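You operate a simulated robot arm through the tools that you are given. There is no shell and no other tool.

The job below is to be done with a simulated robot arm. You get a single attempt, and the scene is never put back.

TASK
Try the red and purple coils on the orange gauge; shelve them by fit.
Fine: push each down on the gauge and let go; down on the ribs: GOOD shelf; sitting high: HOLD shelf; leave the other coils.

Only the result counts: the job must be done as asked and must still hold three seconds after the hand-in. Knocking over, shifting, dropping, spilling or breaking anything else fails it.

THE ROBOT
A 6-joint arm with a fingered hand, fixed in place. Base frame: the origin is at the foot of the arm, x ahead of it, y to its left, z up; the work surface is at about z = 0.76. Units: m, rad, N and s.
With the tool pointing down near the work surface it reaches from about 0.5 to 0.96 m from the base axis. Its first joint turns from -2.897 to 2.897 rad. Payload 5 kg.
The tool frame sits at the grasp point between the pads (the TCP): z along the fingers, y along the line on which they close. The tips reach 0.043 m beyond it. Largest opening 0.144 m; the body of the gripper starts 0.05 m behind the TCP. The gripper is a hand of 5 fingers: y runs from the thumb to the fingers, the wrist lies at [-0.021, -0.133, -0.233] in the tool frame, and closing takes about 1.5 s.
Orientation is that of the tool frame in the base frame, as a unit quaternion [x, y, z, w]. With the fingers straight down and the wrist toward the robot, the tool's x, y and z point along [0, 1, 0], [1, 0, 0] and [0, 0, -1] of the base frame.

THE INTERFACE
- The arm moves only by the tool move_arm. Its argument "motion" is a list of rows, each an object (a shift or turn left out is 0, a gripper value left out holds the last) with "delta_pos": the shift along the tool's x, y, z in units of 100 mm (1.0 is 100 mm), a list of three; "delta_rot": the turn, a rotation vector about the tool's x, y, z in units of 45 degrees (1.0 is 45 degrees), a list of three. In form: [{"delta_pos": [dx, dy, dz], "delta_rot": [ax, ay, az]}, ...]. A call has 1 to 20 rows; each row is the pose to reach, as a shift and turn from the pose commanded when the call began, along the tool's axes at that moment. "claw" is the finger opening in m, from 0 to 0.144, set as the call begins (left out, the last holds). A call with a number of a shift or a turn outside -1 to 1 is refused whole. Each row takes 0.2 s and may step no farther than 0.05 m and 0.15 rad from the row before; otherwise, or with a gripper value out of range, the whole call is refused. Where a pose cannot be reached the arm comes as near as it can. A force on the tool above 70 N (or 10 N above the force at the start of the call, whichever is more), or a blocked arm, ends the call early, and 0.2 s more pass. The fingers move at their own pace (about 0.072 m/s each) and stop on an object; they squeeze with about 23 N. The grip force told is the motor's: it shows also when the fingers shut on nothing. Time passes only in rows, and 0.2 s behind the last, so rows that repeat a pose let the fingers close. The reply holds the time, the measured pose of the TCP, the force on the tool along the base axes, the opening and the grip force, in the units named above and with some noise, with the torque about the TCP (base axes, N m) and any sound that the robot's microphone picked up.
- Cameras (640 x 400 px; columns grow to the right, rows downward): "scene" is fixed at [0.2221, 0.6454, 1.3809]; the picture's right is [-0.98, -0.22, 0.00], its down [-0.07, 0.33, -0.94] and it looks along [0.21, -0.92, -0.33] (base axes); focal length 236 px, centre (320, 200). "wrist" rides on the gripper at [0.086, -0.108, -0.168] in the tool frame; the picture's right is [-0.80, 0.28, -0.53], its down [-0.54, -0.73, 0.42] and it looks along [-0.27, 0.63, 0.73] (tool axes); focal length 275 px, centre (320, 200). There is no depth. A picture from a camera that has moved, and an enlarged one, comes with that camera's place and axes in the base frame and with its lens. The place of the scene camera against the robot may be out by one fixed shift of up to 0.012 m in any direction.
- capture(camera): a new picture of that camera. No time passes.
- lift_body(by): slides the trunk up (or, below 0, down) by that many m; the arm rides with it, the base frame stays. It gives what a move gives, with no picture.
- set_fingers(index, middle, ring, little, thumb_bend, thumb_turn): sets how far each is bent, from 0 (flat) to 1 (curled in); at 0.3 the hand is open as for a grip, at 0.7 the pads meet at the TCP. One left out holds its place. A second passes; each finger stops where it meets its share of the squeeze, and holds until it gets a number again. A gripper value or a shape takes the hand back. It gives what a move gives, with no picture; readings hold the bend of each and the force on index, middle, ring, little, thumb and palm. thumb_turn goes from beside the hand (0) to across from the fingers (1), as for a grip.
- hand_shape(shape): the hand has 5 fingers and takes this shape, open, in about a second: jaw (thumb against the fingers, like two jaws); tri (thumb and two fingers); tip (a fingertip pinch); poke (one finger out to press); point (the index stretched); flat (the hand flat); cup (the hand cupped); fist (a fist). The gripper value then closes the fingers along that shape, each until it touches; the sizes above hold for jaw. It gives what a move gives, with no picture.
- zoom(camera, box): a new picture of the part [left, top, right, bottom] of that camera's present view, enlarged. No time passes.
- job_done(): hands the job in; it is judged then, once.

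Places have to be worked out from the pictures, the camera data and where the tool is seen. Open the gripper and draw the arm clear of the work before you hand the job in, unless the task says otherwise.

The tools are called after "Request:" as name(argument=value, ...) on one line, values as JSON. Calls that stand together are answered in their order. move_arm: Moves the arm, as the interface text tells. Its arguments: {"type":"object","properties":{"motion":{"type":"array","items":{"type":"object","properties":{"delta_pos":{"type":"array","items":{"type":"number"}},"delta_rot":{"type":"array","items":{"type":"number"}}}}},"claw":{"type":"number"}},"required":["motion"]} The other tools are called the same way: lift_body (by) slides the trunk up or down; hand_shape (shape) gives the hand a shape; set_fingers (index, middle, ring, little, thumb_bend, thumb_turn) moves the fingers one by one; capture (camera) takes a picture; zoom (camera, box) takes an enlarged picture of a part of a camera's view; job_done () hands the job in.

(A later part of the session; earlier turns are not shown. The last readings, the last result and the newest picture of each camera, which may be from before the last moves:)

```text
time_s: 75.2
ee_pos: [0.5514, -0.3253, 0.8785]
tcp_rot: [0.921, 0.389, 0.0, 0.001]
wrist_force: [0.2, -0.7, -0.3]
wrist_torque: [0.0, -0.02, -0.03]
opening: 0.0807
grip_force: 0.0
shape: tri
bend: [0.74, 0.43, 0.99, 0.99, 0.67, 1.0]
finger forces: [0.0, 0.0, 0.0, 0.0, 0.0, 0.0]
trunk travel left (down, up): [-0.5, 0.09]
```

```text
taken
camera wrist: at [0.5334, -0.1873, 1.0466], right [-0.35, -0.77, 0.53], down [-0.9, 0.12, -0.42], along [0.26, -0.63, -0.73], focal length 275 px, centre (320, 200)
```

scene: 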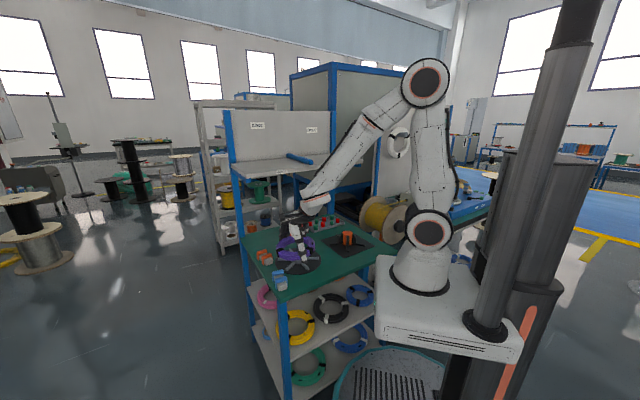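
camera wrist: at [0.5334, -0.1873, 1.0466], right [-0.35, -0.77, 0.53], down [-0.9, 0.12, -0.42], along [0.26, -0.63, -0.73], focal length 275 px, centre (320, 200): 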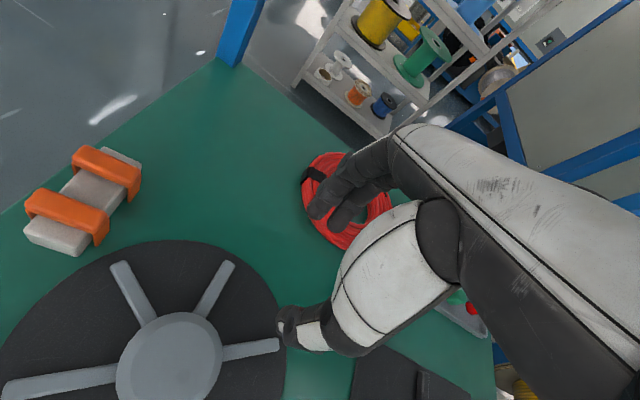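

Red's centre works out to (0.619,-0.471). I advance so index and middle are over its hole, with the thumb outside the near rim.

Request:
move_arm(claw=0.07, motion=[{"delta_pos": [-0.15, 0.25, 0.05]}, {"delta_pos": [-0.3, 0.5, 0.15]}, {"delta_pos": [-0.45, 0.7, 0.25]}, {"delta_pos": [-0.522, 0.836, 0.28]}, {"delta_pos": [-0.522, 0.836, 0.28]}])

Request:
capture(camera="wrist")

Request:
zoom(camera="scene", box=[250, 190, 340, 250])

```text
time_s: 76.4
ee_pos: [0.5752, -0.4223, 0.8509]
tcp_rot: [0.922, 0.388, 0.001, 0.001]
wrist_force: [0.8, -0.3, -0.5]
wrist_torque: [0.0, 0.0, 0.03]
opening: 0.0703
grip_force: 0.1
shape: tri
bend: [0.74, 0.45, 0.99, 0.99, 0.71, 1.0]
finger forces: [0.1, 0.0, 0.0, 0.1, 0.1, 0.0]
trunk travel left (down, up): [-0.5, 0.09]
```

```text
taken
camera wrist: at [0.5573, -0.2835, 1.0187], right [-0.35, -0.77, 0.53], down [-0.9, 0.12, -0.42], along [0.26, -0.63, -0.73], focal length 275 px, centre (320, 200)
```

wrist: 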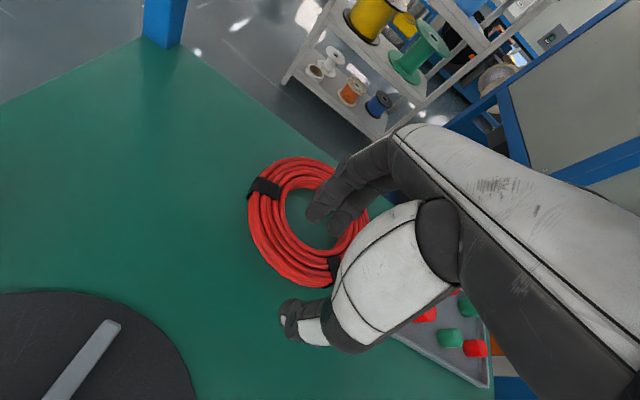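

```text
6.67 times, centred on (295, 220) of scene
camera zoom: at [0.2221, 0.6454, 1.3809], right [-0.98, -0.22, 0.0], down [-0.07, 0.33, -0.94], along [0.21, -0.92, -0.33], focal length 1574 px, centre (487, 67)
```

zoom: 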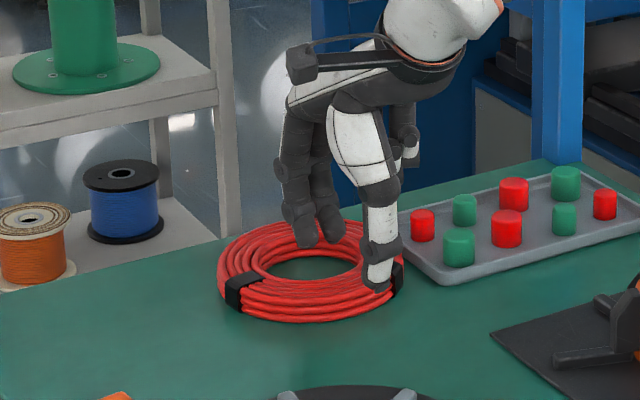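

Aligned: red's centre lies 69 mm ahead of the TCP. I descend to the table as before.

Request:
move_arm(motion=[{"delta_pos": [0, 0.02, 0.13]}, {"delta_pos": [0, 0.02, 0.27]}, {"delta_pos": [0, 0.02, 0.38]}, {"delta_pos": [0, 0.02, 0.425]}, {"delta_pos": [0, 0.02, 0.425]}])

Request:
zoom(camera="wrist", box=[220, 130, 420, 370])

Request:
zoom(camera="scene", box=[265, 205, 325, 245])

```text
time_s: 77.6
ee_pos: [0.5756, -0.4225, 0.8081]
tcp_rot: [0.922, 0.388, 0.001, -0.001]
wrist_force: [0.0, -0.4, -0.4]
wrist_torque: [-0.01, 0.0, -0.03]
opening: 0.0705
grip_force: 0.1
shape: tri
bend: [0.74, 0.45, 0.99, 0.99, 0.71, 1.0]
finger forces: [0.0, 0.0, 0.1, 0.0, 0.0, 0.0]
trunk travel left (down, up): [-0.5, 0.09]
```

```text
1.67 times, centred on (320, 250) of wrist
camera zoom: at [0.5586, -0.2839, 0.9761], right [-0.35, -0.77, 0.53], down [-0.9, 0.12, -0.42], along [0.26, -0.63, -0.73], focal length 459 px, centre (320, 117)
```

zoom: 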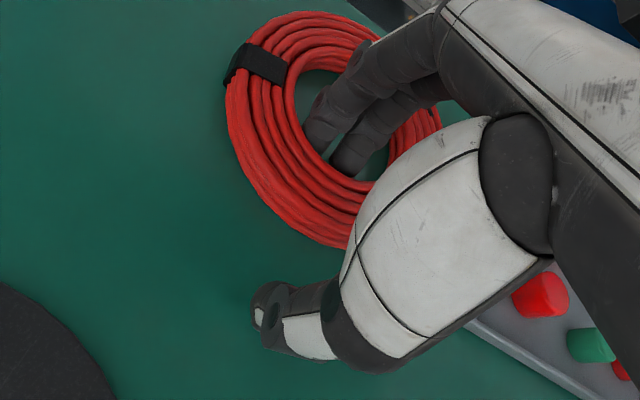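

```text
10.00 times, centred on (295, 225) of scene
camera zoom: at [0.2221, 0.6454, 1.3809], right [-0.98, -0.22, 0.0], down [-0.07, 0.33, -0.94], along [0.21, -0.92, -0.33], focal length 2361 px, centre (570, -50)
```

zoom: 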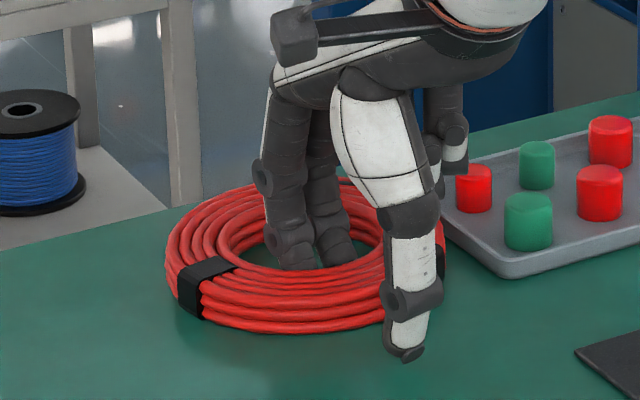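

Fingers in the hole, thumb outside. I close on red's near-side tube.

Request:
move_arm(claw=0.0, motion=[{"delta_pos": [0, 0, 0]}, {"delta_pos": [0, 0, 0]}, {"delta_pos": [0, 0, 0]}, {"delta_pos": [0, 0, 0]}, {"delta_pos": [0, 0, 0]}, {"delta_pos": [0, 0, 0]}, {"delta_pos": [0, 0, 0]}, {"delta_pos": [0, 0, 0]}])

Request:
zoom(camera="scene", box=[265, 205, 325, 245])

```text
time_s: 79.4
ee_pos: [0.5759, -0.4208, 0.807]
tcp_rot: [0.921, 0.389, 0.001, -0.001]
wrist_force: [-0.1, 0.0, 0.3]
wrist_torque: [0.02, 0.02, -0.01]
opening: 0.0304
grip_force: 23.4
shape: tri
bend: [0.74, 0.5, 1.0, 1.0, 0.71, 1.0]
finger forces: [9.9, 9.6, 0.0, 0.0, 20.5, 0.0]
trunk travel left (down, up): [-0.5, 0.09]
```

```text
10.00 times, centred on (295, 225) of scene
camera zoom: at [0.2221, 0.6454, 1.3809], right [-0.98, -0.22, 0.0], down [-0.07, 0.33, -0.94], along [0.21, -0.92, -0.33], focal length 2361 px, centre (570, -50)
```

zoom: 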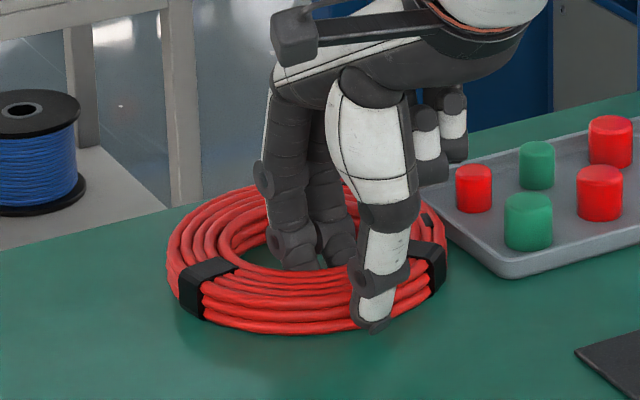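

A balanced grip again (9.9+9.6 against 20.5 N). Red's wall is about 7 mm thicker, so its hole is smaller. I lift slowly.

Request:
move_arm(motion=[{"delta_pos": [0, 0, -0.06]}, {"delta_pos": [0, 0, -0.12]}, {"delta_pos": [0, 0, -0.18]}, {"delta_pos": [0, 0, -0.25]}, {"delta_pos": [0, 0, -0.25]}])

Request:
zoom(camera="scene", box=[265, 205, 325, 245])

Request:
zoom(camera="wrist", box=[220, 130, 420, 370])

```text
time_s: 80.6
ee_pos: [0.5756, -0.4214, 0.8317]
tcp_rot: [0.921, 0.389, 0.001, 0.0]
wrist_force: [0.0, -0.2, -2.3]
wrist_torque: [0.11, 0.13, -0.02]
opening: 0.0306
grip_force: 23.3
shape: tri
bend: [0.74, 0.5, 1.0, 1.0, 0.71, 1.0]
finger forces: [10.7, 10.1, 0.0, 0.0, 21.2, 0.0]
trunk travel left (down, up): [-0.5, 0.09]
```

```text
10.00 times, centred on (295, 225) of scene
camera zoom: at [0.2221, 0.6454, 1.3809], right [-0.98, -0.22, 0.0], down [-0.07, 0.33, -0.94], along [0.21, -0.92, -0.33], focal length 2361 px, centre (570, -50)
```

zoom: 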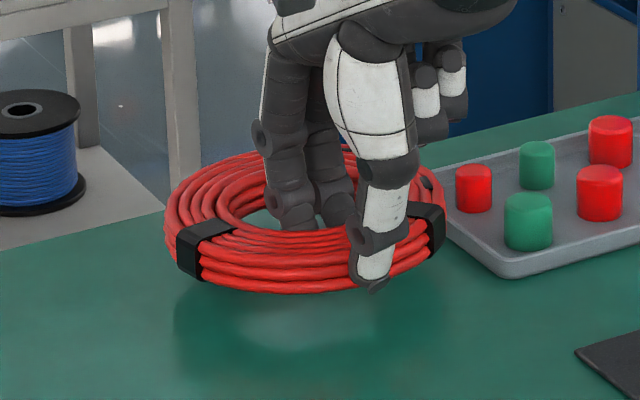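

```text
1.67 times, centred on (320, 250) of wrist
camera zoom: at [0.5584, -0.2835, 1.0005], right [-0.35, -0.77, 0.53], down [-0.9, 0.12, -0.42], along [0.26, -0.63, -0.73], focal length 459 px, centre (320, 117)
```

zoom: 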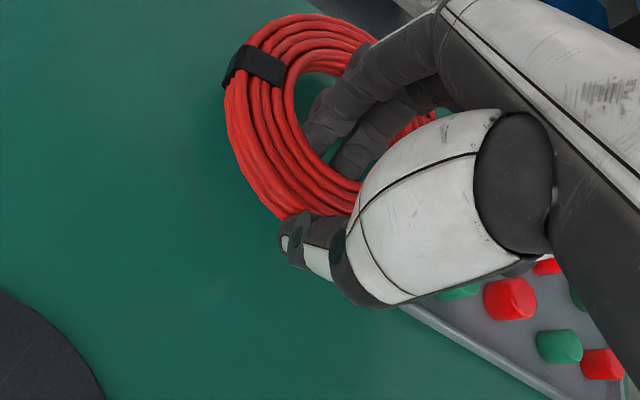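

Red is held level. I retreat from under the shelf and raise, as with purple.

Request:
move_arm(motion=[{"delta_pos": [0, -0.2, 0]}, {"delta_pos": [0, -0.45, -0.05]}, {"delta_pos": [0, -0.7, -0.2]}, {"delta_pos": [0, -0.9, -0.4]}, {"delta_pos": [0, -1.0, -0.65]}, {"delta_pos": [0, -1.0, -0.88]}, {"delta_pos": [0, -1.0, -0.88]}])

Request:
zoom(camera="scene", box=[250, 150, 400, 270])

```text
time_s: 82.2
ee_pos: [0.5043, -0.3509, 0.9209]
tcp_rot: [0.921, 0.389, 0.0, 0.0]
wrist_force: [-0.9, -0.4, -2.4]
wrist_torque: [0.12, 0.1, 0.02]
opening: 0.0307
grip_force: 23.1
shape: tri
bend: [0.74, 0.5, 1.0, 1.0, 0.71, 1.0]
finger forces: [10.6, 10.5, 0.0, 0.1, 21.1, 0.1]
trunk travel left (down, up): [-0.5, 0.09]
```

```text
3.33 times, centred on (325, 210) of scene
camera zoom: at [0.2221, 0.6454, 1.3809], right [-0.98, -0.22, 0.0], down [-0.07, 0.33, -0.94], along [0.21, -0.92, -0.33], focal length 787 px, centre (303, 167)
```

zoom: 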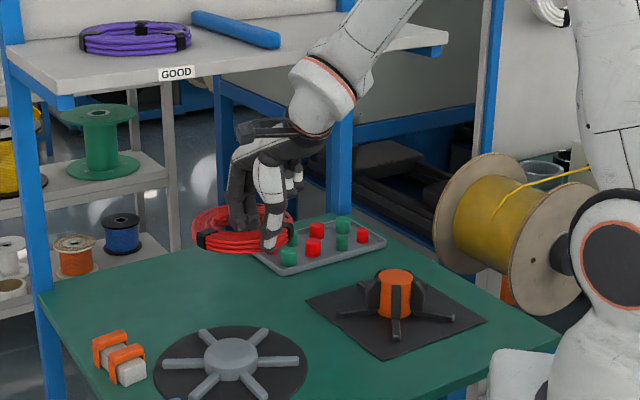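

I carry red to the gauge in two moves while turning the hand to -105°.

Request:
move_arm(motion=[{"delta_pos": [-0.08, -0.14, 0], "delta_rot": [0, 0, 0.135]}, {"delta_pos": [-0.16, -0.28, 0], "delta_rot": [0, 0, 0.27]}, {"delta_pos": [-0.24, -0.42, 0], "delta_rot": [0, 0, 0.405]}, {"delta_pos": [-0.33, -0.57, 0], "delta_rot": [0, 0, 0.54]}, {"delta_pos": [-0.414, -0.713, 0], "delta_rot": [0, 0, 0.675]}, {"delta_pos": [-0.414, -0.713, 0], "delta_rot": [0, 0, 0.675]}])

Request:
move_arm(motion=[{"delta_pos": [-0.17, 0, 0], "delta_rot": [0, 0, 0.135]}, {"delta_pos": [-0.34, 0, 0], "delta_rot": [0, 0, 0.27]}, {"delta_pos": [-0.51, 0, 0], "delta_rot": [0, 0, 0.405]}, {"delta_pos": [-0.68, 0, 0], "delta_rot": [0, 0, 0.54]}, {"delta_pos": [-0.842, 0.007, 0], "delta_rot": [0, 0, 0.675]}, {"delta_pos": [-0.842, 0.007, 0], "delta_rot": [0, 0, 0.675]}])

Request:
capture(camera="wrist")

Request:
zoom(camera="scene", box=[310, 185, 390, 255])

```text
time_s: 83.6
ee_pos: [0.4234, -0.3315, 0.9196]
tcp_rot: [0.991, 0.133, 0.0, -0.001]
wrist_force: [1.1, 0.8, -1.4]
wrist_torque: [0.12, 0.01, 0.0]
opening: 0.0304
grip_force: 23.1
shape: tri
bend: [0.74, 0.5, 1.0, 1.0, 0.71, 1.0]
finger forces: [10.8, 10.6, 0.0, 0.0, 20.9, 0.1]
trunk travel left (down, up): [-0.5, 0.09]
```

```text
time_s: 85.0
ee_pos: [0.3427, -0.3547, 0.9198]
tcp_rot: [0.991, -0.132, 0.001, 0.0]
wrist_force: [-0.3, -0.7, -1.7]
wrist_torque: [0.16, -0.04, -0.01]
opening: 0.0305
grip_force: 23.1
shape: tri
bend: [0.74, 0.5, 1.0, 1.0, 0.71, 1.0]
finger forces: [10.9, 10.8, 0.1, 0.0, 21.1, 0.0]
trunk travel left (down, up): [-0.5, 0.09]
```

```text
taken
camera wrist: at [0.4541, -0.2713, 1.0878], right [-0.84, -0.07, 0.53], down [-0.33, 0.84, -0.42], along [-0.42, -0.54, -0.73], focal length 275 px, centre (320, 200)
```

wrist: 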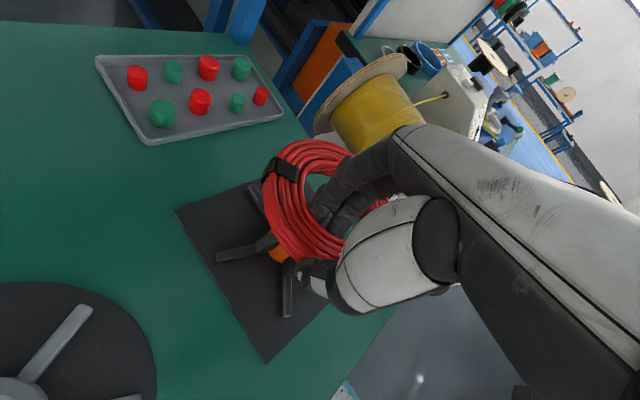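

```text
5.71 times, centred on (350, 220) of scene
camera zoom: at [0.2221, 0.6454, 1.3809], right [-0.98, -0.22, 0.0], down [-0.07, 0.33, -0.94], along [0.21, -0.92, -0.33], focal length 1349 px, centre (149, 86)
```

zoom: 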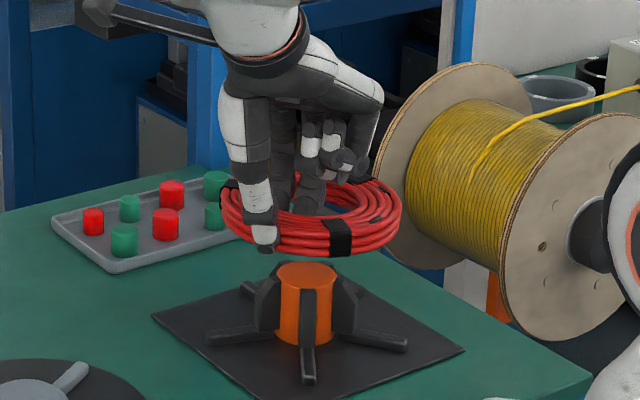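

Red's centre is about 6 mm too far from me relative to the gauge axis. I correct that and lower to just above the gauge top.

Request:
move_arm(motion=[{"delta_pos": [0, -0.06, 0]}, {"delta_pos": [0, -0.063, 0.12]}, {"delta_pos": [0, -0.063, 0.25]}, {"delta_pos": [0, -0.063, 0.38]}, {"delta_pos": [0, -0.063, 0.475]}, {"delta_pos": [0, -0.063, 0.475]}])

Request:
zoom(camera="scene", box=[320, 200, 384, 250])

Request:
zoom(camera="wrist", box=[180, 100, 420, 360])

```text
time_s: 86.4
ee_pos: [0.3453, -0.3483, 0.872]
tcp_rot: [0.991, -0.131, 0.001, 0.0]
wrist_force: [-0.3, -0.3, -2.1]
wrist_torque: [0.15, -0.04, -0.01]
opening: 0.0304
grip_force: 23.1
shape: tri
bend: [0.74, 0.5, 1.0, 1.0, 0.71, 1.0]
finger forces: [10.9, 11.0, 0.0, 0.1, 21.1, 0.0]
trunk travel left (down, up): [-0.5, 0.09]
```

```text
8.00 times, centred on (352, 225) of scene
camera zoom: at [0.2221, 0.6454, 1.3809], right [-0.98, -0.22, 0.0], down [-0.07, 0.33, -0.94], along [0.21, -0.92, -0.33], focal length 1889 px, centre (64, 0)
```

zoom: 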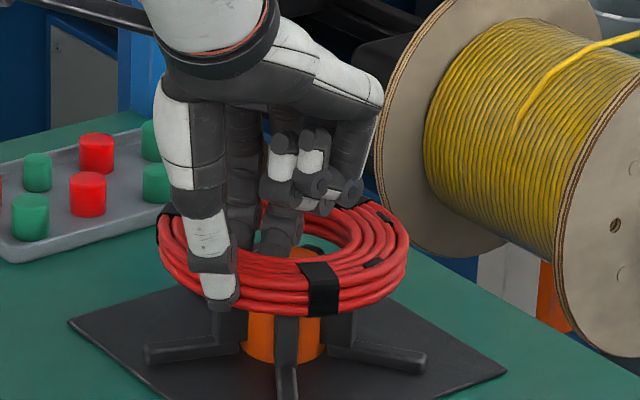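

```text
1.54 times, centred on (300, 230) of wrist
camera zoom: at [0.4565, -0.265, 1.0406], right [-0.84, -0.07, 0.53], down [-0.34, 0.84, -0.42], along [-0.42, -0.54, -0.73], focal length 424 px, centre (351, 154)
```

zoom: 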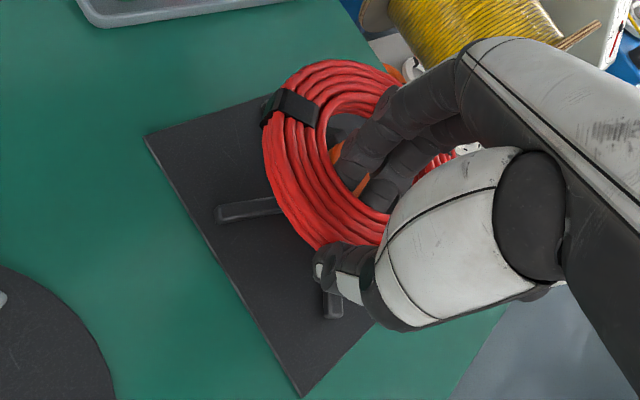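

Red is centred over the gauge like purple was. I open just enough to let it go onto the gauge.

Request:
move_arm(claw=0.05, motion=[{"delta_pos": [0, 0, 0]}, {"delta_pos": [0, 0, 0]}, {"delta_pos": [0, 0, 0]}, {"delta_pos": [0, 0, 0]}])

Request:
zoom(camera="scene", box=[320, 200, 384, 250])

Request:
zoom(camera="wrist", box=[180, 100, 420, 360])

```text
time_s: 87.4
ee_pos: [0.3455, -0.3475, 0.8721]
tcp_rot: [0.991, -0.131, 0.001, 0.0]
wrist_force: [0.1, 0.5, 0.1]
wrist_torque: [-0.04, 0.02, -0.03]
opening: 0.0498
grip_force: 0.0
shape: tri
bend: [0.74, 0.52, 0.99, 0.99, 0.74, 1.0]
finger forces: [0.0, 0.0, 0.1, 0.0, 0.0, 0.0]
trunk travel left (down, up): [-0.5, 0.09]
```

```text
8.00 times, centred on (352, 225) of scene
camera zoom: at [0.2221, 0.6454, 1.3809], right [-0.98, -0.22, 0.0], down [-0.07, 0.33, -0.94], along [0.21, -0.92, -0.33], focal length 1889 px, centre (64, 0)
```

zoom: 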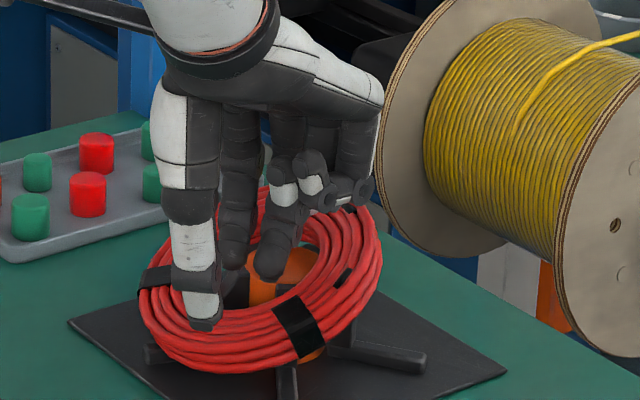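

```text
1.54 times, centred on (300, 230) of wrist
camera zoom: at [0.4564, -0.2649, 1.0408], right [-0.84, -0.07, 0.53], down [-0.34, 0.84, -0.42], along [-0.42, -0.54, -0.73], focal length 424 px, centre (351, 154)
```

zoom: 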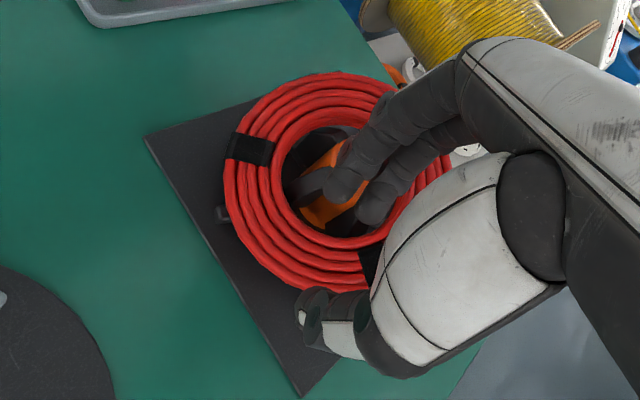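

Red landed tilted on the fins (it doesn't drop like purple). I raise the hand straight up and look.

Request:
move_arm(motion=[{"delta_pos": [0, 0, -0.15]}, {"delta_pos": [0, 0, -0.4]}, {"delta_pos": [0, 0, -0.7]}, {"delta_pos": [0, 0, -0.9]}, {"delta_pos": [0, 0, -0.9]}])

Request:
zoom(camera="scene", box=[320, 205, 384, 255])

Request:
zoom(camera="wrist", box=[160, 140, 420, 380])

```text
time_s: 88.6
ee_pos: [0.344, -0.348, 0.9635]
tcp_rot: [0.991, -0.131, 0.0, 0.0]
wrist_force: [0.2, -0.4, -0.4]
wrist_torque: [0.03, -0.01, -0.02]
opening: 0.0497
grip_force: 0.1
shape: tri
bend: [0.74, 0.52, 0.99, 0.99, 0.74, 1.0]
finger forces: [0.1, 0.0, 0.0, 0.1, 0.0, 0.0]
trunk travel left (down, up): [-0.5, 0.09]
```

```text
8.00 times, centred on (352, 230) of scene
camera zoom: at [0.2221, 0.6454, 1.3809], right [-0.98, -0.22, 0.0], down [-0.07, 0.33, -0.94], along [0.21, -0.92, -0.33], focal length 1889 px, centre (64, -40)
```

zoom: 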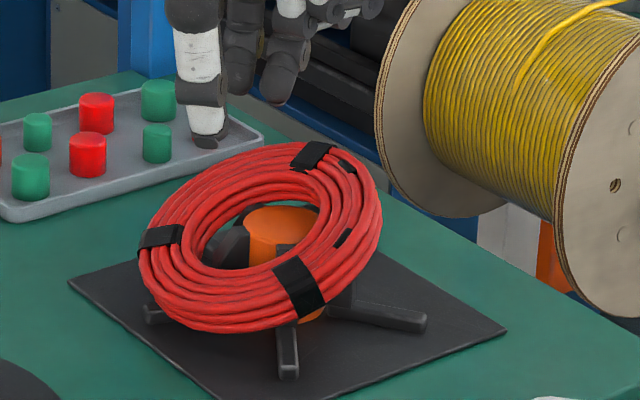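

```text
1.67 times, centred on (290, 260) of wrist
camera zoom: at [0.456, -0.2655, 1.1311], right [-0.84, -0.07, 0.53], down [-0.34, 0.84, -0.42], along [-0.42, -0.54, -0.73], focal length 459 px, centre (370, 100)
```

zoom: 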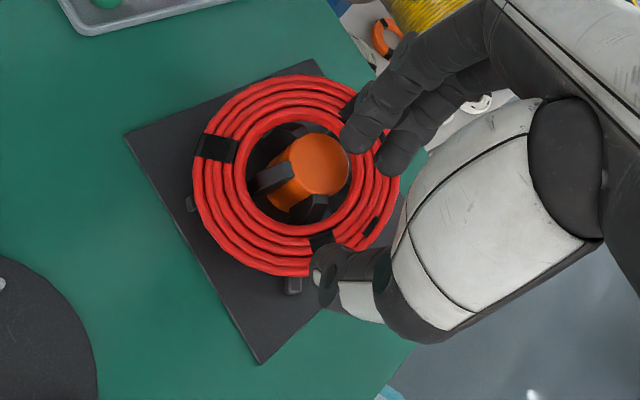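

Red hangs tilted on the fins: low at left-near, high at right-far. I bring the open jaws over the gauge, turned a bit so the fingers are over the high side.

Request:
move_arm(claw=0.12, motion=[{"delta_pos": [-0.01, 0.2, 0], "delta_rot": [0, 0, 0.08]}, {"delta_pos": [-0.02, 0.4, 0], "delta_rot": [0, 0, 0.16]}, {"delta_pos": [-0.026, 0.6, 0], "delta_rot": [0, 0, 0.25]}, {"delta_pos": [-0.026, 0.753, 0], "delta_rot": [0, 0, 0.333]}, {"delta_pos": [-0.026, 0.753, 0], "delta_rot": [0, 0, 0.333]}])

Request:
zoom(camera="wrist", box=[140, 140, 420, 400])

Request:
zoom(camera="scene", box=[310, 190, 390, 255])

```text
time_s: 89.8
ee_pos: [0.3235, -0.4196, 0.9625]
tcp_rot: [0.966, -0.259, 0.0, 0.0]
wrist_force: [0.6, 0.6, -0.1]
wrist_torque: [0.01, -0.01, -0.02]
opening: 0.1193
grip_force: 0.1
shape: tri
bend: [0.26, 0.33, 0.99, 0.99, 0.48, 0.99]
finger forces: [0.0, 0.0, 0.0, 0.0, 0.0, 0.0]
trunk travel left (down, up): [-0.5, 0.09]
```

```text
1.54 times, centred on (280, 270) of wrist
camera zoom: at [0.4518, -0.3693, 1.131], right [-0.83, 0.15, 0.53], down [-0.11, 0.9, -0.42], along [-0.54, -0.41, -0.73], focal length 424 px, centre (382, 92)
```

zoom: 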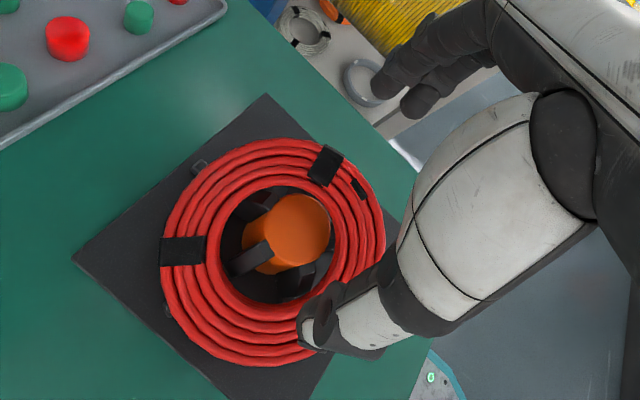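

```text
6.15 times, centred on (350, 222) of scene
camera zoom: at [0.2221, 0.6454, 1.3809], right [-0.98, -0.22, 0.0], down [-0.07, 0.33, -0.94], along [0.21, -0.92, -0.33], focal length 1453 px, centre (135, 62)
```

zoom: 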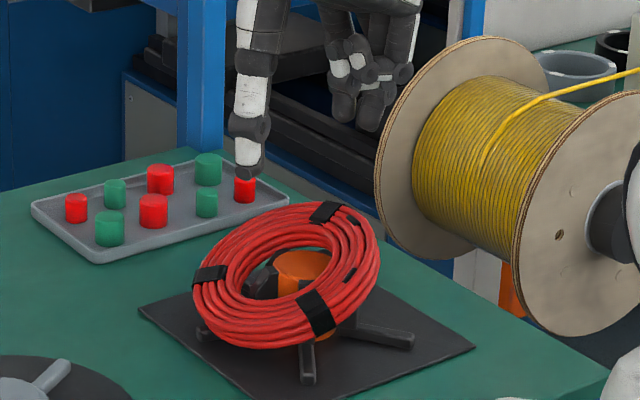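

I descend in steps, watching force, to push the high side down.

Request:
move_arm(motion=[{"delta_pos": [0, 0, 0.2]}, {"delta_pos": [0, 0, 0.4]}, {"delta_pos": [0, 0, 0.6]}, {"delta_pos": [0, 0, 0.7]}, {"delta_pos": [0, 0, 0.7]}])

Request:
zoom(camera="scene", box=[320, 200, 384, 250])

```text
time_s: 91.0
ee_pos: [0.3225, -0.4216, 0.8922]
tcp_rot: [0.966, -0.259, 0.002, 0.001]
wrist_force: [-1.4, 0.7, -0.4]
wrist_torque: [0.02, 0.01, -0.02]
opening: 0.1198
grip_force: 0.0
shape: tri
bend: [0.26, 0.33, 0.99, 0.99, 0.48, 0.99]
finger forces: [0.0, 0.0, 0.0, 0.0, 0.1, 0.0]
trunk travel left (down, up): [-0.5, 0.09]
```

```text
8.00 times, centred on (352, 225) of scene
camera zoom: at [0.2221, 0.6454, 1.3809], right [-0.98, -0.22, 0.0], down [-0.07, 0.33, -0.94], along [0.21, -0.92, -0.33], focal length 1889 px, centre (64, 0)
```

zoom: 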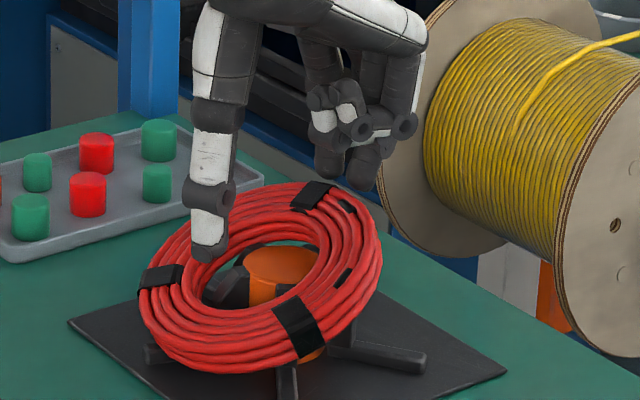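

The fingers are just above the raised side. I continue down slowly.

Request:
move_arm(motion=[{"delta_pos": [0, 0, 0.06]}, {"delta_pos": [0, 0, 0.12]}, {"delta_pos": [0, 0, 0.18]}, {"delta_pos": [0, 0, 0.24]}, {"delta_pos": [0, 0, 0.3]}, {"delta_pos": [0, 0, 0.3]}])

Request:
zoom(camera="scene", box=[320, 200, 384, 250])

```text
time_s: 92.4
ee_pos: [0.3223, -0.4203, 0.8626]
tcp_rot: [0.966, -0.259, 0.0, 0.0]
wrist_force: [-0.1, 0.4, -0.7]
wrist_torque: [0.0, -0.03, 0.03]
opening: 0.1199
grip_force: 0.1
shape: tri
bend: [0.26, 0.33, 0.99, 0.99, 0.48, 0.99]
finger forces: [0.2, 0.0, 0.0, 0.0, 0.1, 0.0]
trunk travel left (down, up): [-0.5, 0.09]
```

```text
8.00 times, centred on (352, 225) of scene
camera zoom: at [0.2221, 0.6454, 1.3809], right [-0.98, -0.22, 0.0], down [-0.07, 0.33, -0.94], along [0.21, -0.92, -0.33], focal length 1889 px, centre (64, 0)
```

zoom: 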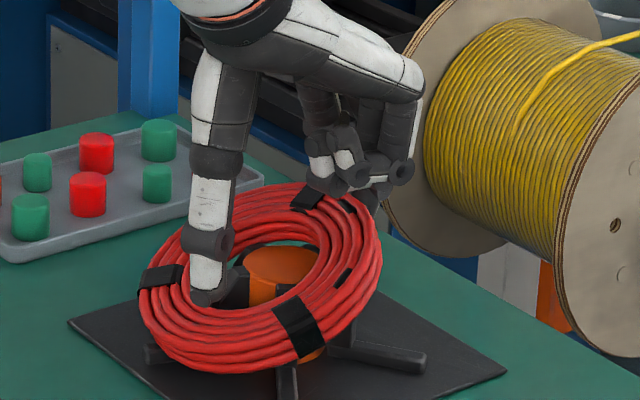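

The fingers have gone down outside the raised rim rather than onto it, because the tilted coil's centre is shifted about 16 mm toward the low side. I go back up and reposition.

Request:
move_arm(motion=[{"delta_pos": [0, 0, -0.15]}, {"delta_pos": [0, 0, -0.35]}, {"delta_pos": [0, 0, -0.45]}, {"delta_pos": [0, 0, -0.45]}])

Request:
zoom(camera="wrist", box=[140, 140, 420, 400])

Request:
zoom(camera="scene", box=[320, 195, 384, 245])

```text
time_s: 93.4
ee_pos: [0.3216, -0.4203, 0.9079]
tcp_rot: [0.966, -0.258, 0.001, 0.0]
wrist_force: [-0.2, -0.1, 0.2]
wrist_torque: [0.0, 0.03, 0.0]
opening: 0.1194
grip_force: 0.0
shape: tri
bend: [0.26, 0.33, 0.99, 0.99, 0.48, 0.99]
finger forces: [0.1, 0.1, 0.0, 0.0, 0.0, 0.1]
trunk travel left (down, up): [-0.5, 0.09]
```

```text
1.54 times, centred on (280, 270) of wrist
camera zoom: at [0.4516, -0.369, 1.0764], right [-0.83, 0.15, 0.53], down [-0.11, 0.9, -0.42], along [-0.54, -0.41, -0.73], focal length 424 px, centre (382, 92)
```

zoom: 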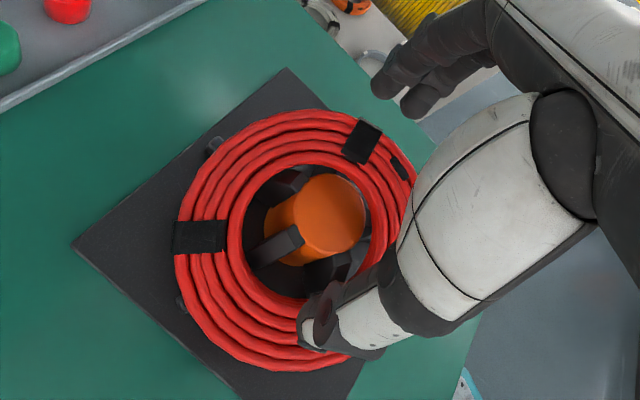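

```text
8.00 times, centred on (352, 220) of scene
camera zoom: at [0.2221, 0.6454, 1.3809], right [-0.98, -0.22, 0.0], down [-0.07, 0.33, -0.94], along [0.21, -0.92, -0.33], focal length 1889 px, centre (64, 40)
```

zoom: 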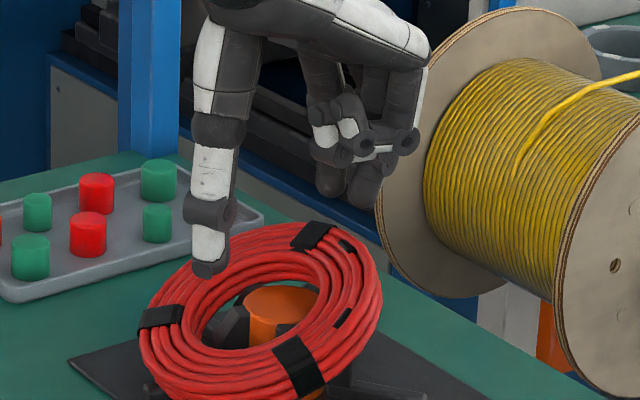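

The raised rim's top is at about z=0.853, 45–50 mm from the axis on the finger side. I shift the hand 18 mm back so the fingers sit over that rim, then press down.

Request:
move_arm(motion=[{"delta_pos": [0, -0.18, 0]}, {"delta_pos": [0, -0.18, 0.08]}, {"delta_pos": [0, -0.18, 0.14]}, {"delta_pos": [0, -0.18, 0.18]}, {"delta_pos": [0, -0.18, 0.22]}, {"delta_pos": [0, -0.18, 0.22]}])

Request:
zoom(camera="scene", box=[320, 195, 384, 245])

Request:
zoom(camera="wrist", box=[140, 140, 420, 400])

```text
time_s: 94.8
ee_pos: [0.3313, -0.4045, 0.8862]
tcp_rot: [0.966, -0.259, 0.0, 0.001]
wrist_force: [-1.2, -0.8, 3.6]
wrist_torque: [-0.25, 0.17, -0.02]
opening: 0.1206
grip_force: 0.0
shape: tri
bend: [0.26, 0.33, 0.99, 0.99, 0.48, 0.99]
finger forces: [1.9, 2.0, 0.0, 0.0, 0.1, 0.1]
trunk travel left (down, up): [-0.5, 0.09]
```

```text
8.00 times, centred on (352, 220) of scene
camera zoom: at [0.2221, 0.6454, 1.3809], right [-0.98, -0.22, 0.0], down [-0.07, 0.33, -0.94], along [0.21, -0.92, -0.33], focal length 1889 px, centre (64, 40)
```

zoom: 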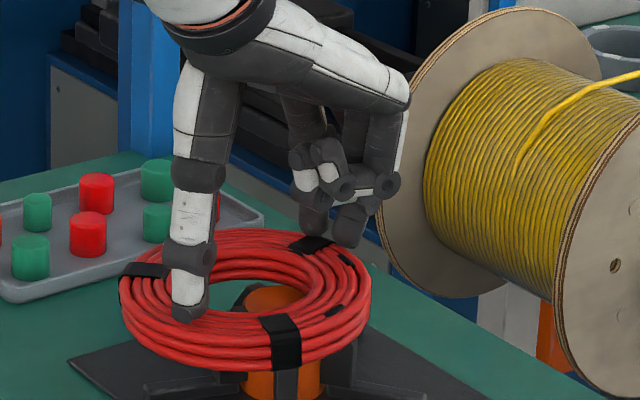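

```text
1.54 times, centred on (280, 270) of wrist
camera zoom: at [0.4607, -0.3534, 1.0541], right [-0.83, 0.15, 0.53], down [-0.11, 0.9, -0.42], along [-0.54, -0.41, -0.73], focal length 424 px, centre (382, 92)
```

zoom: 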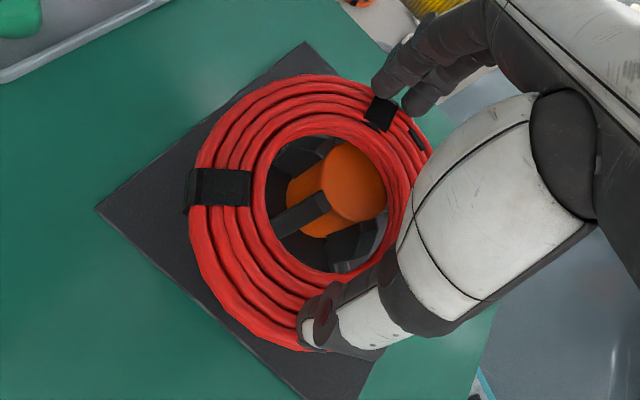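

The coil is nearly level now, sitting high, but offset to the left of the gauge axis. I lift off and see how it stays.

Request:
move_arm(motion=[{"delta_pos": [0, 0, -0.1]}, {"delta_pos": [0, 0, -0.3]}, {"delta_pos": [0, 0, -0.6]}, {"delta_pos": [0, 0, -0.6]}])

Request:
zoom(camera="scene", box=[320, 200, 384, 250])

Request:
zoom(camera="wrist", box=[140, 140, 420, 400])

```text
time_s: 95.8
ee_pos: [0.3308, -0.4044, 0.9469]
tcp_rot: [0.966, -0.259, 0.002, 0.0]
wrist_force: [-0.2, -0.3, 1.2]
wrist_torque: [-0.01, 0.07, -0.01]
opening: 0.12
grip_force: 0.1
shape: tri
bend: [0.26, 0.33, 0.99, 0.99, 0.48, 0.99]
finger forces: [0.0, 0.1, 0.0, 0.0, 0.0, 0.0]
trunk travel left (down, up): [-0.5, 0.09]
```

```text
8.00 times, centred on (352, 225) of scene
camera zoom: at [0.2221, 0.6454, 1.3809], right [-0.98, -0.22, 0.0], down [-0.07, 0.33, -0.94], along [0.21, -0.92, -0.33], focal length 1889 px, centre (64, 0)
```

zoom: 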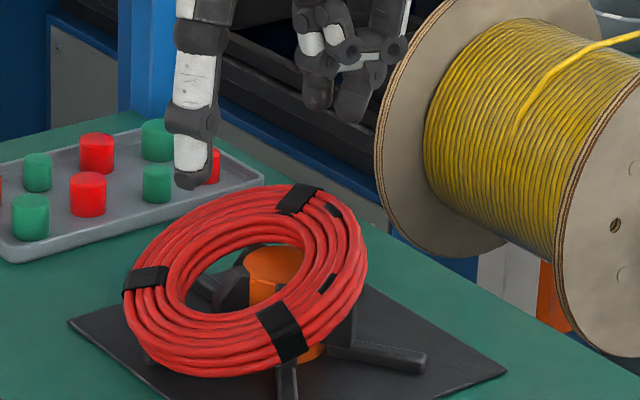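

```text
1.54 times, centred on (280, 270) of wrist
camera zoom: at [0.4604, -0.3533, 1.1146], right [-0.83, 0.15, 0.53], down [-0.11, 0.9, -0.42], along [-0.54, -0.41, -0.73], focal length 424 px, centre (382, 92)
```

zoom: 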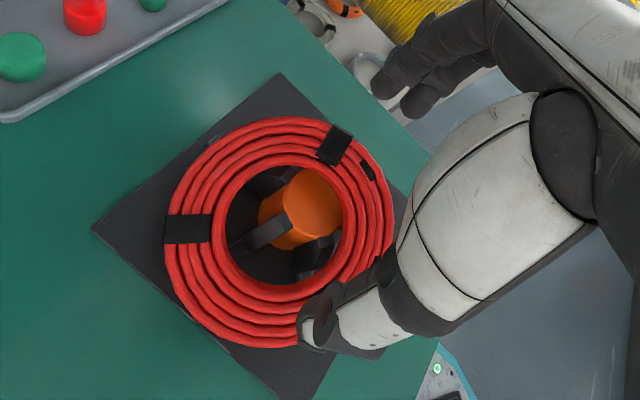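

Red tips back: the left side is down and the right side rests high on the fins, with its centre about 3 cm off the axis. I'll regrip it from outside with the hand leaned to match its ~29° tilt, then level and centre it. First I yaw to -57°.

Request:
move_arm(motion=[{"delta_pos": [0.03, -0.05, -0.05], "delta_rot": [0, 0, -0.14]}, {"delta_pos": [0.06, -0.1, -0.1], "delta_rot": [0, 0, -0.28]}, {"delta_pos": [0.09, -0.15, -0.15], "delta_rot": [0, 0, -0.42]}, {"delta_pos": [0.12, -0.2, -0.2], "delta_rot": [0, 0, -0.56]}, {"delta_pos": [0.153, -0.255, -0.23], "delta_rot": [0, 0, -0.7]}, {"delta_pos": [0.153, -0.255, -0.23], "delta_rot": [0, 0, -0.7]}])

Request:
move_arm(motion=[{"delta_rot": [0, 0, -0.14]}, {"delta_rot": [0, 0, -0.28]}, {"delta_rot": [0, 0, -0.42]}, {"delta_rot": [0, 0, -0.56]}, {"delta_rot": [0, 0, -0.7]}, {"delta_rot": [0, 0, -0.7]}])

Request:
set_fingers(index=0.15, middle=0.15, ring=0.99, little=0.99, thumb_bend=0.15, thumb_turn=1.0)

Request:
capture(camera="wrist")

Request:
zoom(camera="scene", box=[300, 170, 390, 250])

```text
time_s: 97.2
ee_pos: [0.3562, -0.3906, 0.9695]
tcp_rot: [1.0, 0.014, 0.002, 0.0]
wrist_force: [0.5, -0.9, 0.7]
wrist_torque: [0.01, 0.0, 0.0]
opening: 0.1197
grip_force: 0.1
shape: tri
bend: [0.26, 0.33, 0.99, 0.99, 0.48, 0.99]
finger forces: [0.0, 0.1, 0.0, 0.0, 0.1, 0.0]
trunk travel left (down, up): [-0.5, 0.09]
```

```text
time_s: 98.6
ee_pos: [0.3568, -0.3904, 0.9682]
tcp_rot: [0.959, 0.283, 0.001, 0.001]
wrist_force: [0.1, 0.1, -0.4]
wrist_torque: [0.02, 0.0, 0.02]
opening: 0.1196
grip_force: 0.0
shape: tri
bend: [0.26, 0.33, 0.99, 0.99, 0.48, 0.99]
finger forces: [0.0, 0.1, 0.0, 0.0, 0.1, 0.1]
trunk travel left (down, up): [-0.5, 0.09]
```

```text
time_s: 99.6
ee_pos: [0.3573, -0.3911, 0.9693]
tcp_rot: [0.959, 0.284, 0.001, 0.001]
wrist_force: [0.0, -0.4, 0.7]
wrist_torque: [-0.03, -0.03, 0.0]
opening: 0.1969
grip_force: 0.1
shape: fingers
bend: [0.15, 0.15, 0.99, 0.99, 0.15, 0.96]
finger forces: [0.0, 0.0, 0.0, 0.0, 0.0, 0.0]
trunk travel left (down, up): [-0.5, 0.09]
```

```text
taken
camera wrist: at [0.3708, -0.2522, 1.1366], right [-0.51, -0.67, 0.53], down [-0.85, 0.31, -0.42], along [0.12, -0.67, -0.73], focal length 275 px, centre (320, 200)
```

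wrist: 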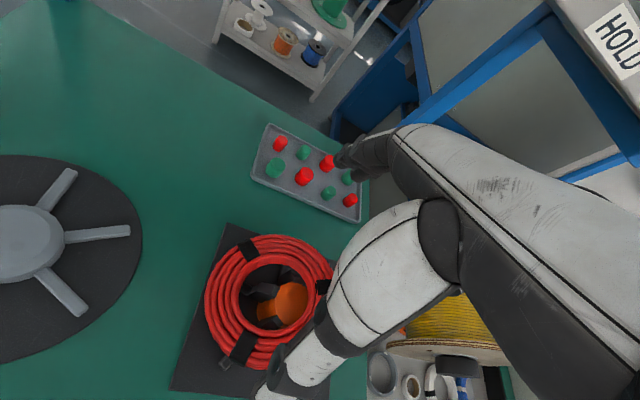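

```text
5.00 times, centred on (345, 210) of scene
camera zoom: at [0.2221, 0.6454, 1.3809], right [-0.98, -0.22, 0.0], down [-0.07, 0.33, -0.94], along [0.21, -0.92, -0.33], focal length 1180 px, centre (195, 150)
```

zoom: 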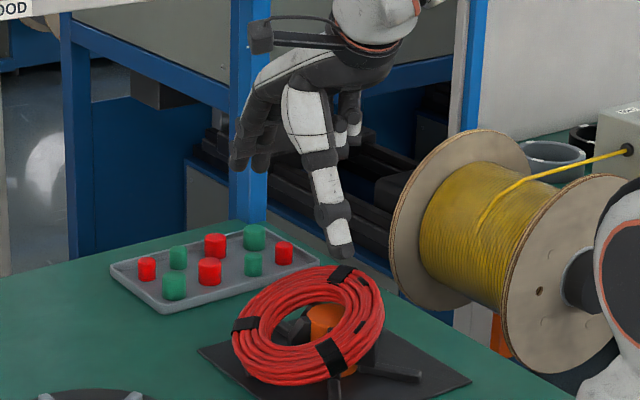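

Triangulating the three black bands gives red's tilt: about 20°, low toward azimuth ~60°, centre about (0.342,-0.404). I lean the hand to match its plane and move to an approach point above it.

Request:
move_arm(motion=[{"delta_pos": [0.03, -0.05, 0.1], "delta_rot": [-0.05, -0.1, 0]}, {"delta_pos": [0.06, -0.1, 0.25], "delta_rot": [-0.1, -0.2, 0]}, {"delta_pos": [0.09, -0.15, 0.45], "delta_rot": [-0.15, -0.3, 0]}, {"delta_pos": [0.12, -0.185, 0.65], "delta_rot": [-0.2013, -0.3947, 0]}, {"delta_pos": [0.12, -0.185, 0.75], "delta_rot": [-0.2013, -0.3947, 0]}, {"delta_pos": [0.12, -0.185, 0.75], "delta_rot": [-0.2013, -0.3947, 0]}])

Request:
capture(camera="wrist")

Request:
zoom(camera="scene", box=[310, 185, 390, 250])

```text
time_s: 101.0
ee_pos: [0.3582, -0.3694, 0.8941]
tcp_rot: [0.944, 0.28, -0.124, 0.12]
wrist_force: [0.1, -0.6, 0.6]
wrist_torque: [0.0, 0.02, 0.02]
opening: 0.197
grip_force: 0.0
shape: fingers
bend: [0.15, 0.15, 0.99, 0.99, 0.15, 0.96]
finger forces: [0.0, 0.0, 0.1, 0.0, 0.0, 0.0]
trunk travel left (down, up): [-0.5, 0.09]
```

```text
taken
camera wrist: at [0.396, -0.1875, 1.0091], right [-0.4, -0.47, 0.79], down [-0.92, 0.2, -0.35], along [0.01, -0.86, -0.51], focal length 275 px, centre (320, 200)
```

wrist: 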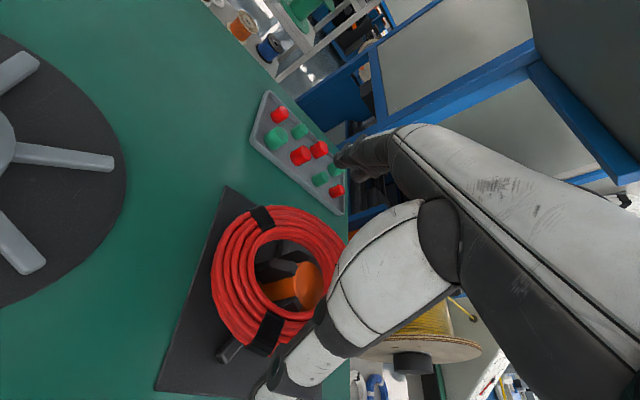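

```text
6.15 times, centred on (350, 218) of scene
camera zoom: at [0.2221, 0.6454, 1.3809], right [-0.98, -0.22, 0.0], down [-0.07, 0.33, -0.94], along [0.21, -0.92, -0.33], focal length 1453 px, centre (135, 92)
```

zoom: 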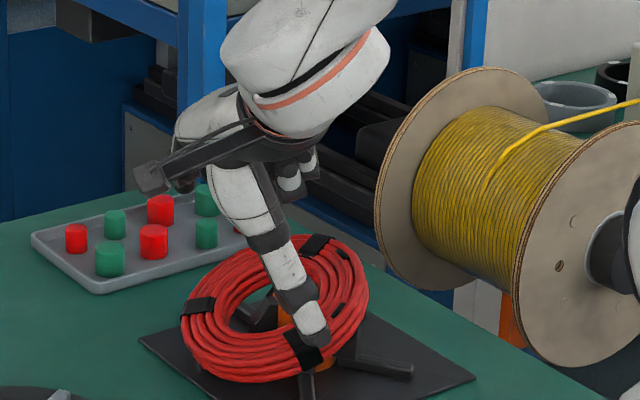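

The thumb and fingers are positioned to straddle the tilted ring. I advance along the hand axis by 7 cm.

Request:
move_arm(motion=[{"delta_pos": [0, 0, 0.2]}, {"delta_pos": [0, 0, 0.4]}, {"delta_pos": [0, 0, 0.55]}, {"delta_pos": [0, 0, 0.65]}, {"delta_pos": [0, 0, 0.65]}])

Request:
zoom(camera="wrist", box=[160, 130, 420, 400])

Request:
zoom(camera="scene", box=[320, 200, 384, 250])

```text
time_s: 102.2
ee_pos: [0.3462, -0.3869, 0.8329]
tcp_rot: [0.944, 0.28, -0.125, 0.12]
wrist_force: [0.4, -1.1, -0.6]
wrist_torque: [0.0, -0.01, 0.01]
opening: 0.1967
grip_force: 0.1
shape: fingers
bend: [0.15, 0.15, 0.99, 0.99, 0.15, 0.96]
finger forces: [0.0, 0.1, 0.0, 0.0, 0.1, 0.0]
trunk travel left (down, up): [-0.5, 0.09]
```

```text
1.48 times, centred on (290, 265) of wrist
camera zoom: at [0.3846, -0.2065, 0.9476], right [-0.4, -0.47, 0.79], down [-0.92, 0.2, -0.35], along [0.01, -0.86, -0.51], focal length 408 px, centre (364, 104)
```

zoom: 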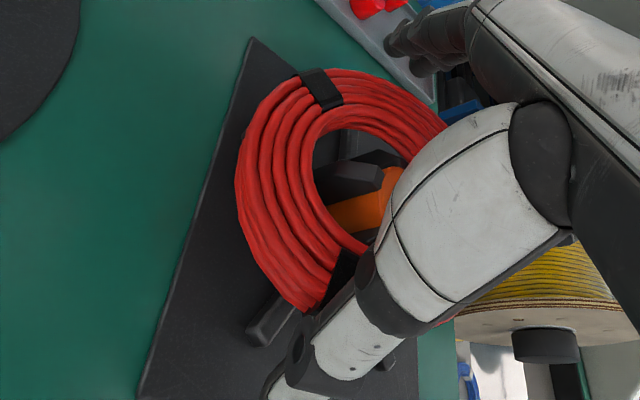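

```text
8.00 times, centred on (352, 225) of scene
camera zoom: at [0.2221, 0.6454, 1.3809], right [-0.98, -0.22, 0.0], down [-0.07, 0.33, -0.94], along [0.21, -0.92, -0.33], focal length 1889 px, centre (64, 0)
```

zoom: 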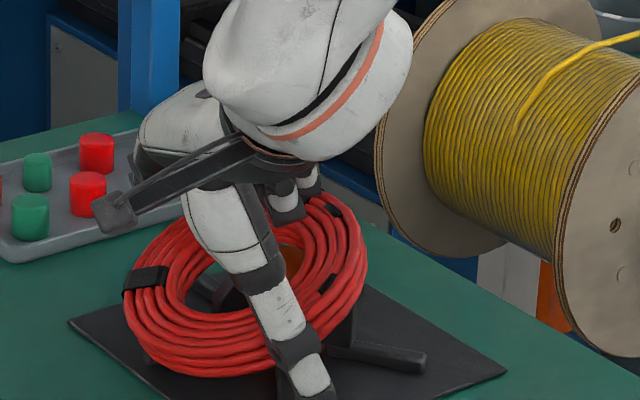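

The hand is aligned with the coil much as it was with purple. I close the wide grip.

Request:
set_fingers(index=0.4, middle=0.4, thumb_bend=0.45)

Request:
zoom(camera="wrist", box=[160, 130, 420, 400])

Request:
zoom(camera="scene", box=[320, 200, 384, 250])

```text
time_s: 103.2
ee_pos: [0.3461, -0.3871, 0.8327]
tcp_rot: [0.944, 0.28, -0.124, 0.12]
wrist_force: [-2.1, 6.2, 2.9]
wrist_torque: [0.23, 0.06, -0.12]
opening: 0.1655
grip_force: 23.9
shape: fingers
bend: [0.24, 0.26, 0.99, 0.99, 0.35, 0.98]
finger forces: [8.2, 11.4, 0.0, 0.1, 27.7, 0.0]
trunk travel left (down, up): [-0.5, 0.09]
```

```text
1.48 times, centred on (290, 265) of wrist
camera zoom: at [0.3842, -0.2058, 0.9478], right [-0.4, -0.47, 0.79], down [-0.92, 0.2, -0.35], along [0.01, -0.86, -0.51], focal length 408 px, centre (364, 104)
```

zoom: 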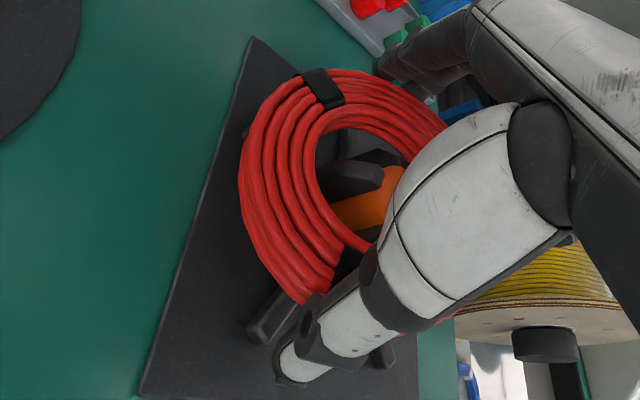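

```text
8.00 times, centred on (352, 225) of scene
camera zoom: at [0.2221, 0.6454, 1.3809], right [-0.98, -0.22, 0.0], down [-0.07, 0.33, -0.94], along [0.21, -0.92, -0.33], focal length 1889 px, centre (64, 0)
```

zoom: 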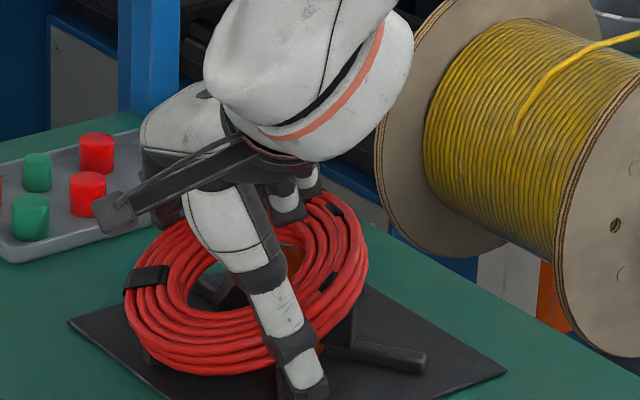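

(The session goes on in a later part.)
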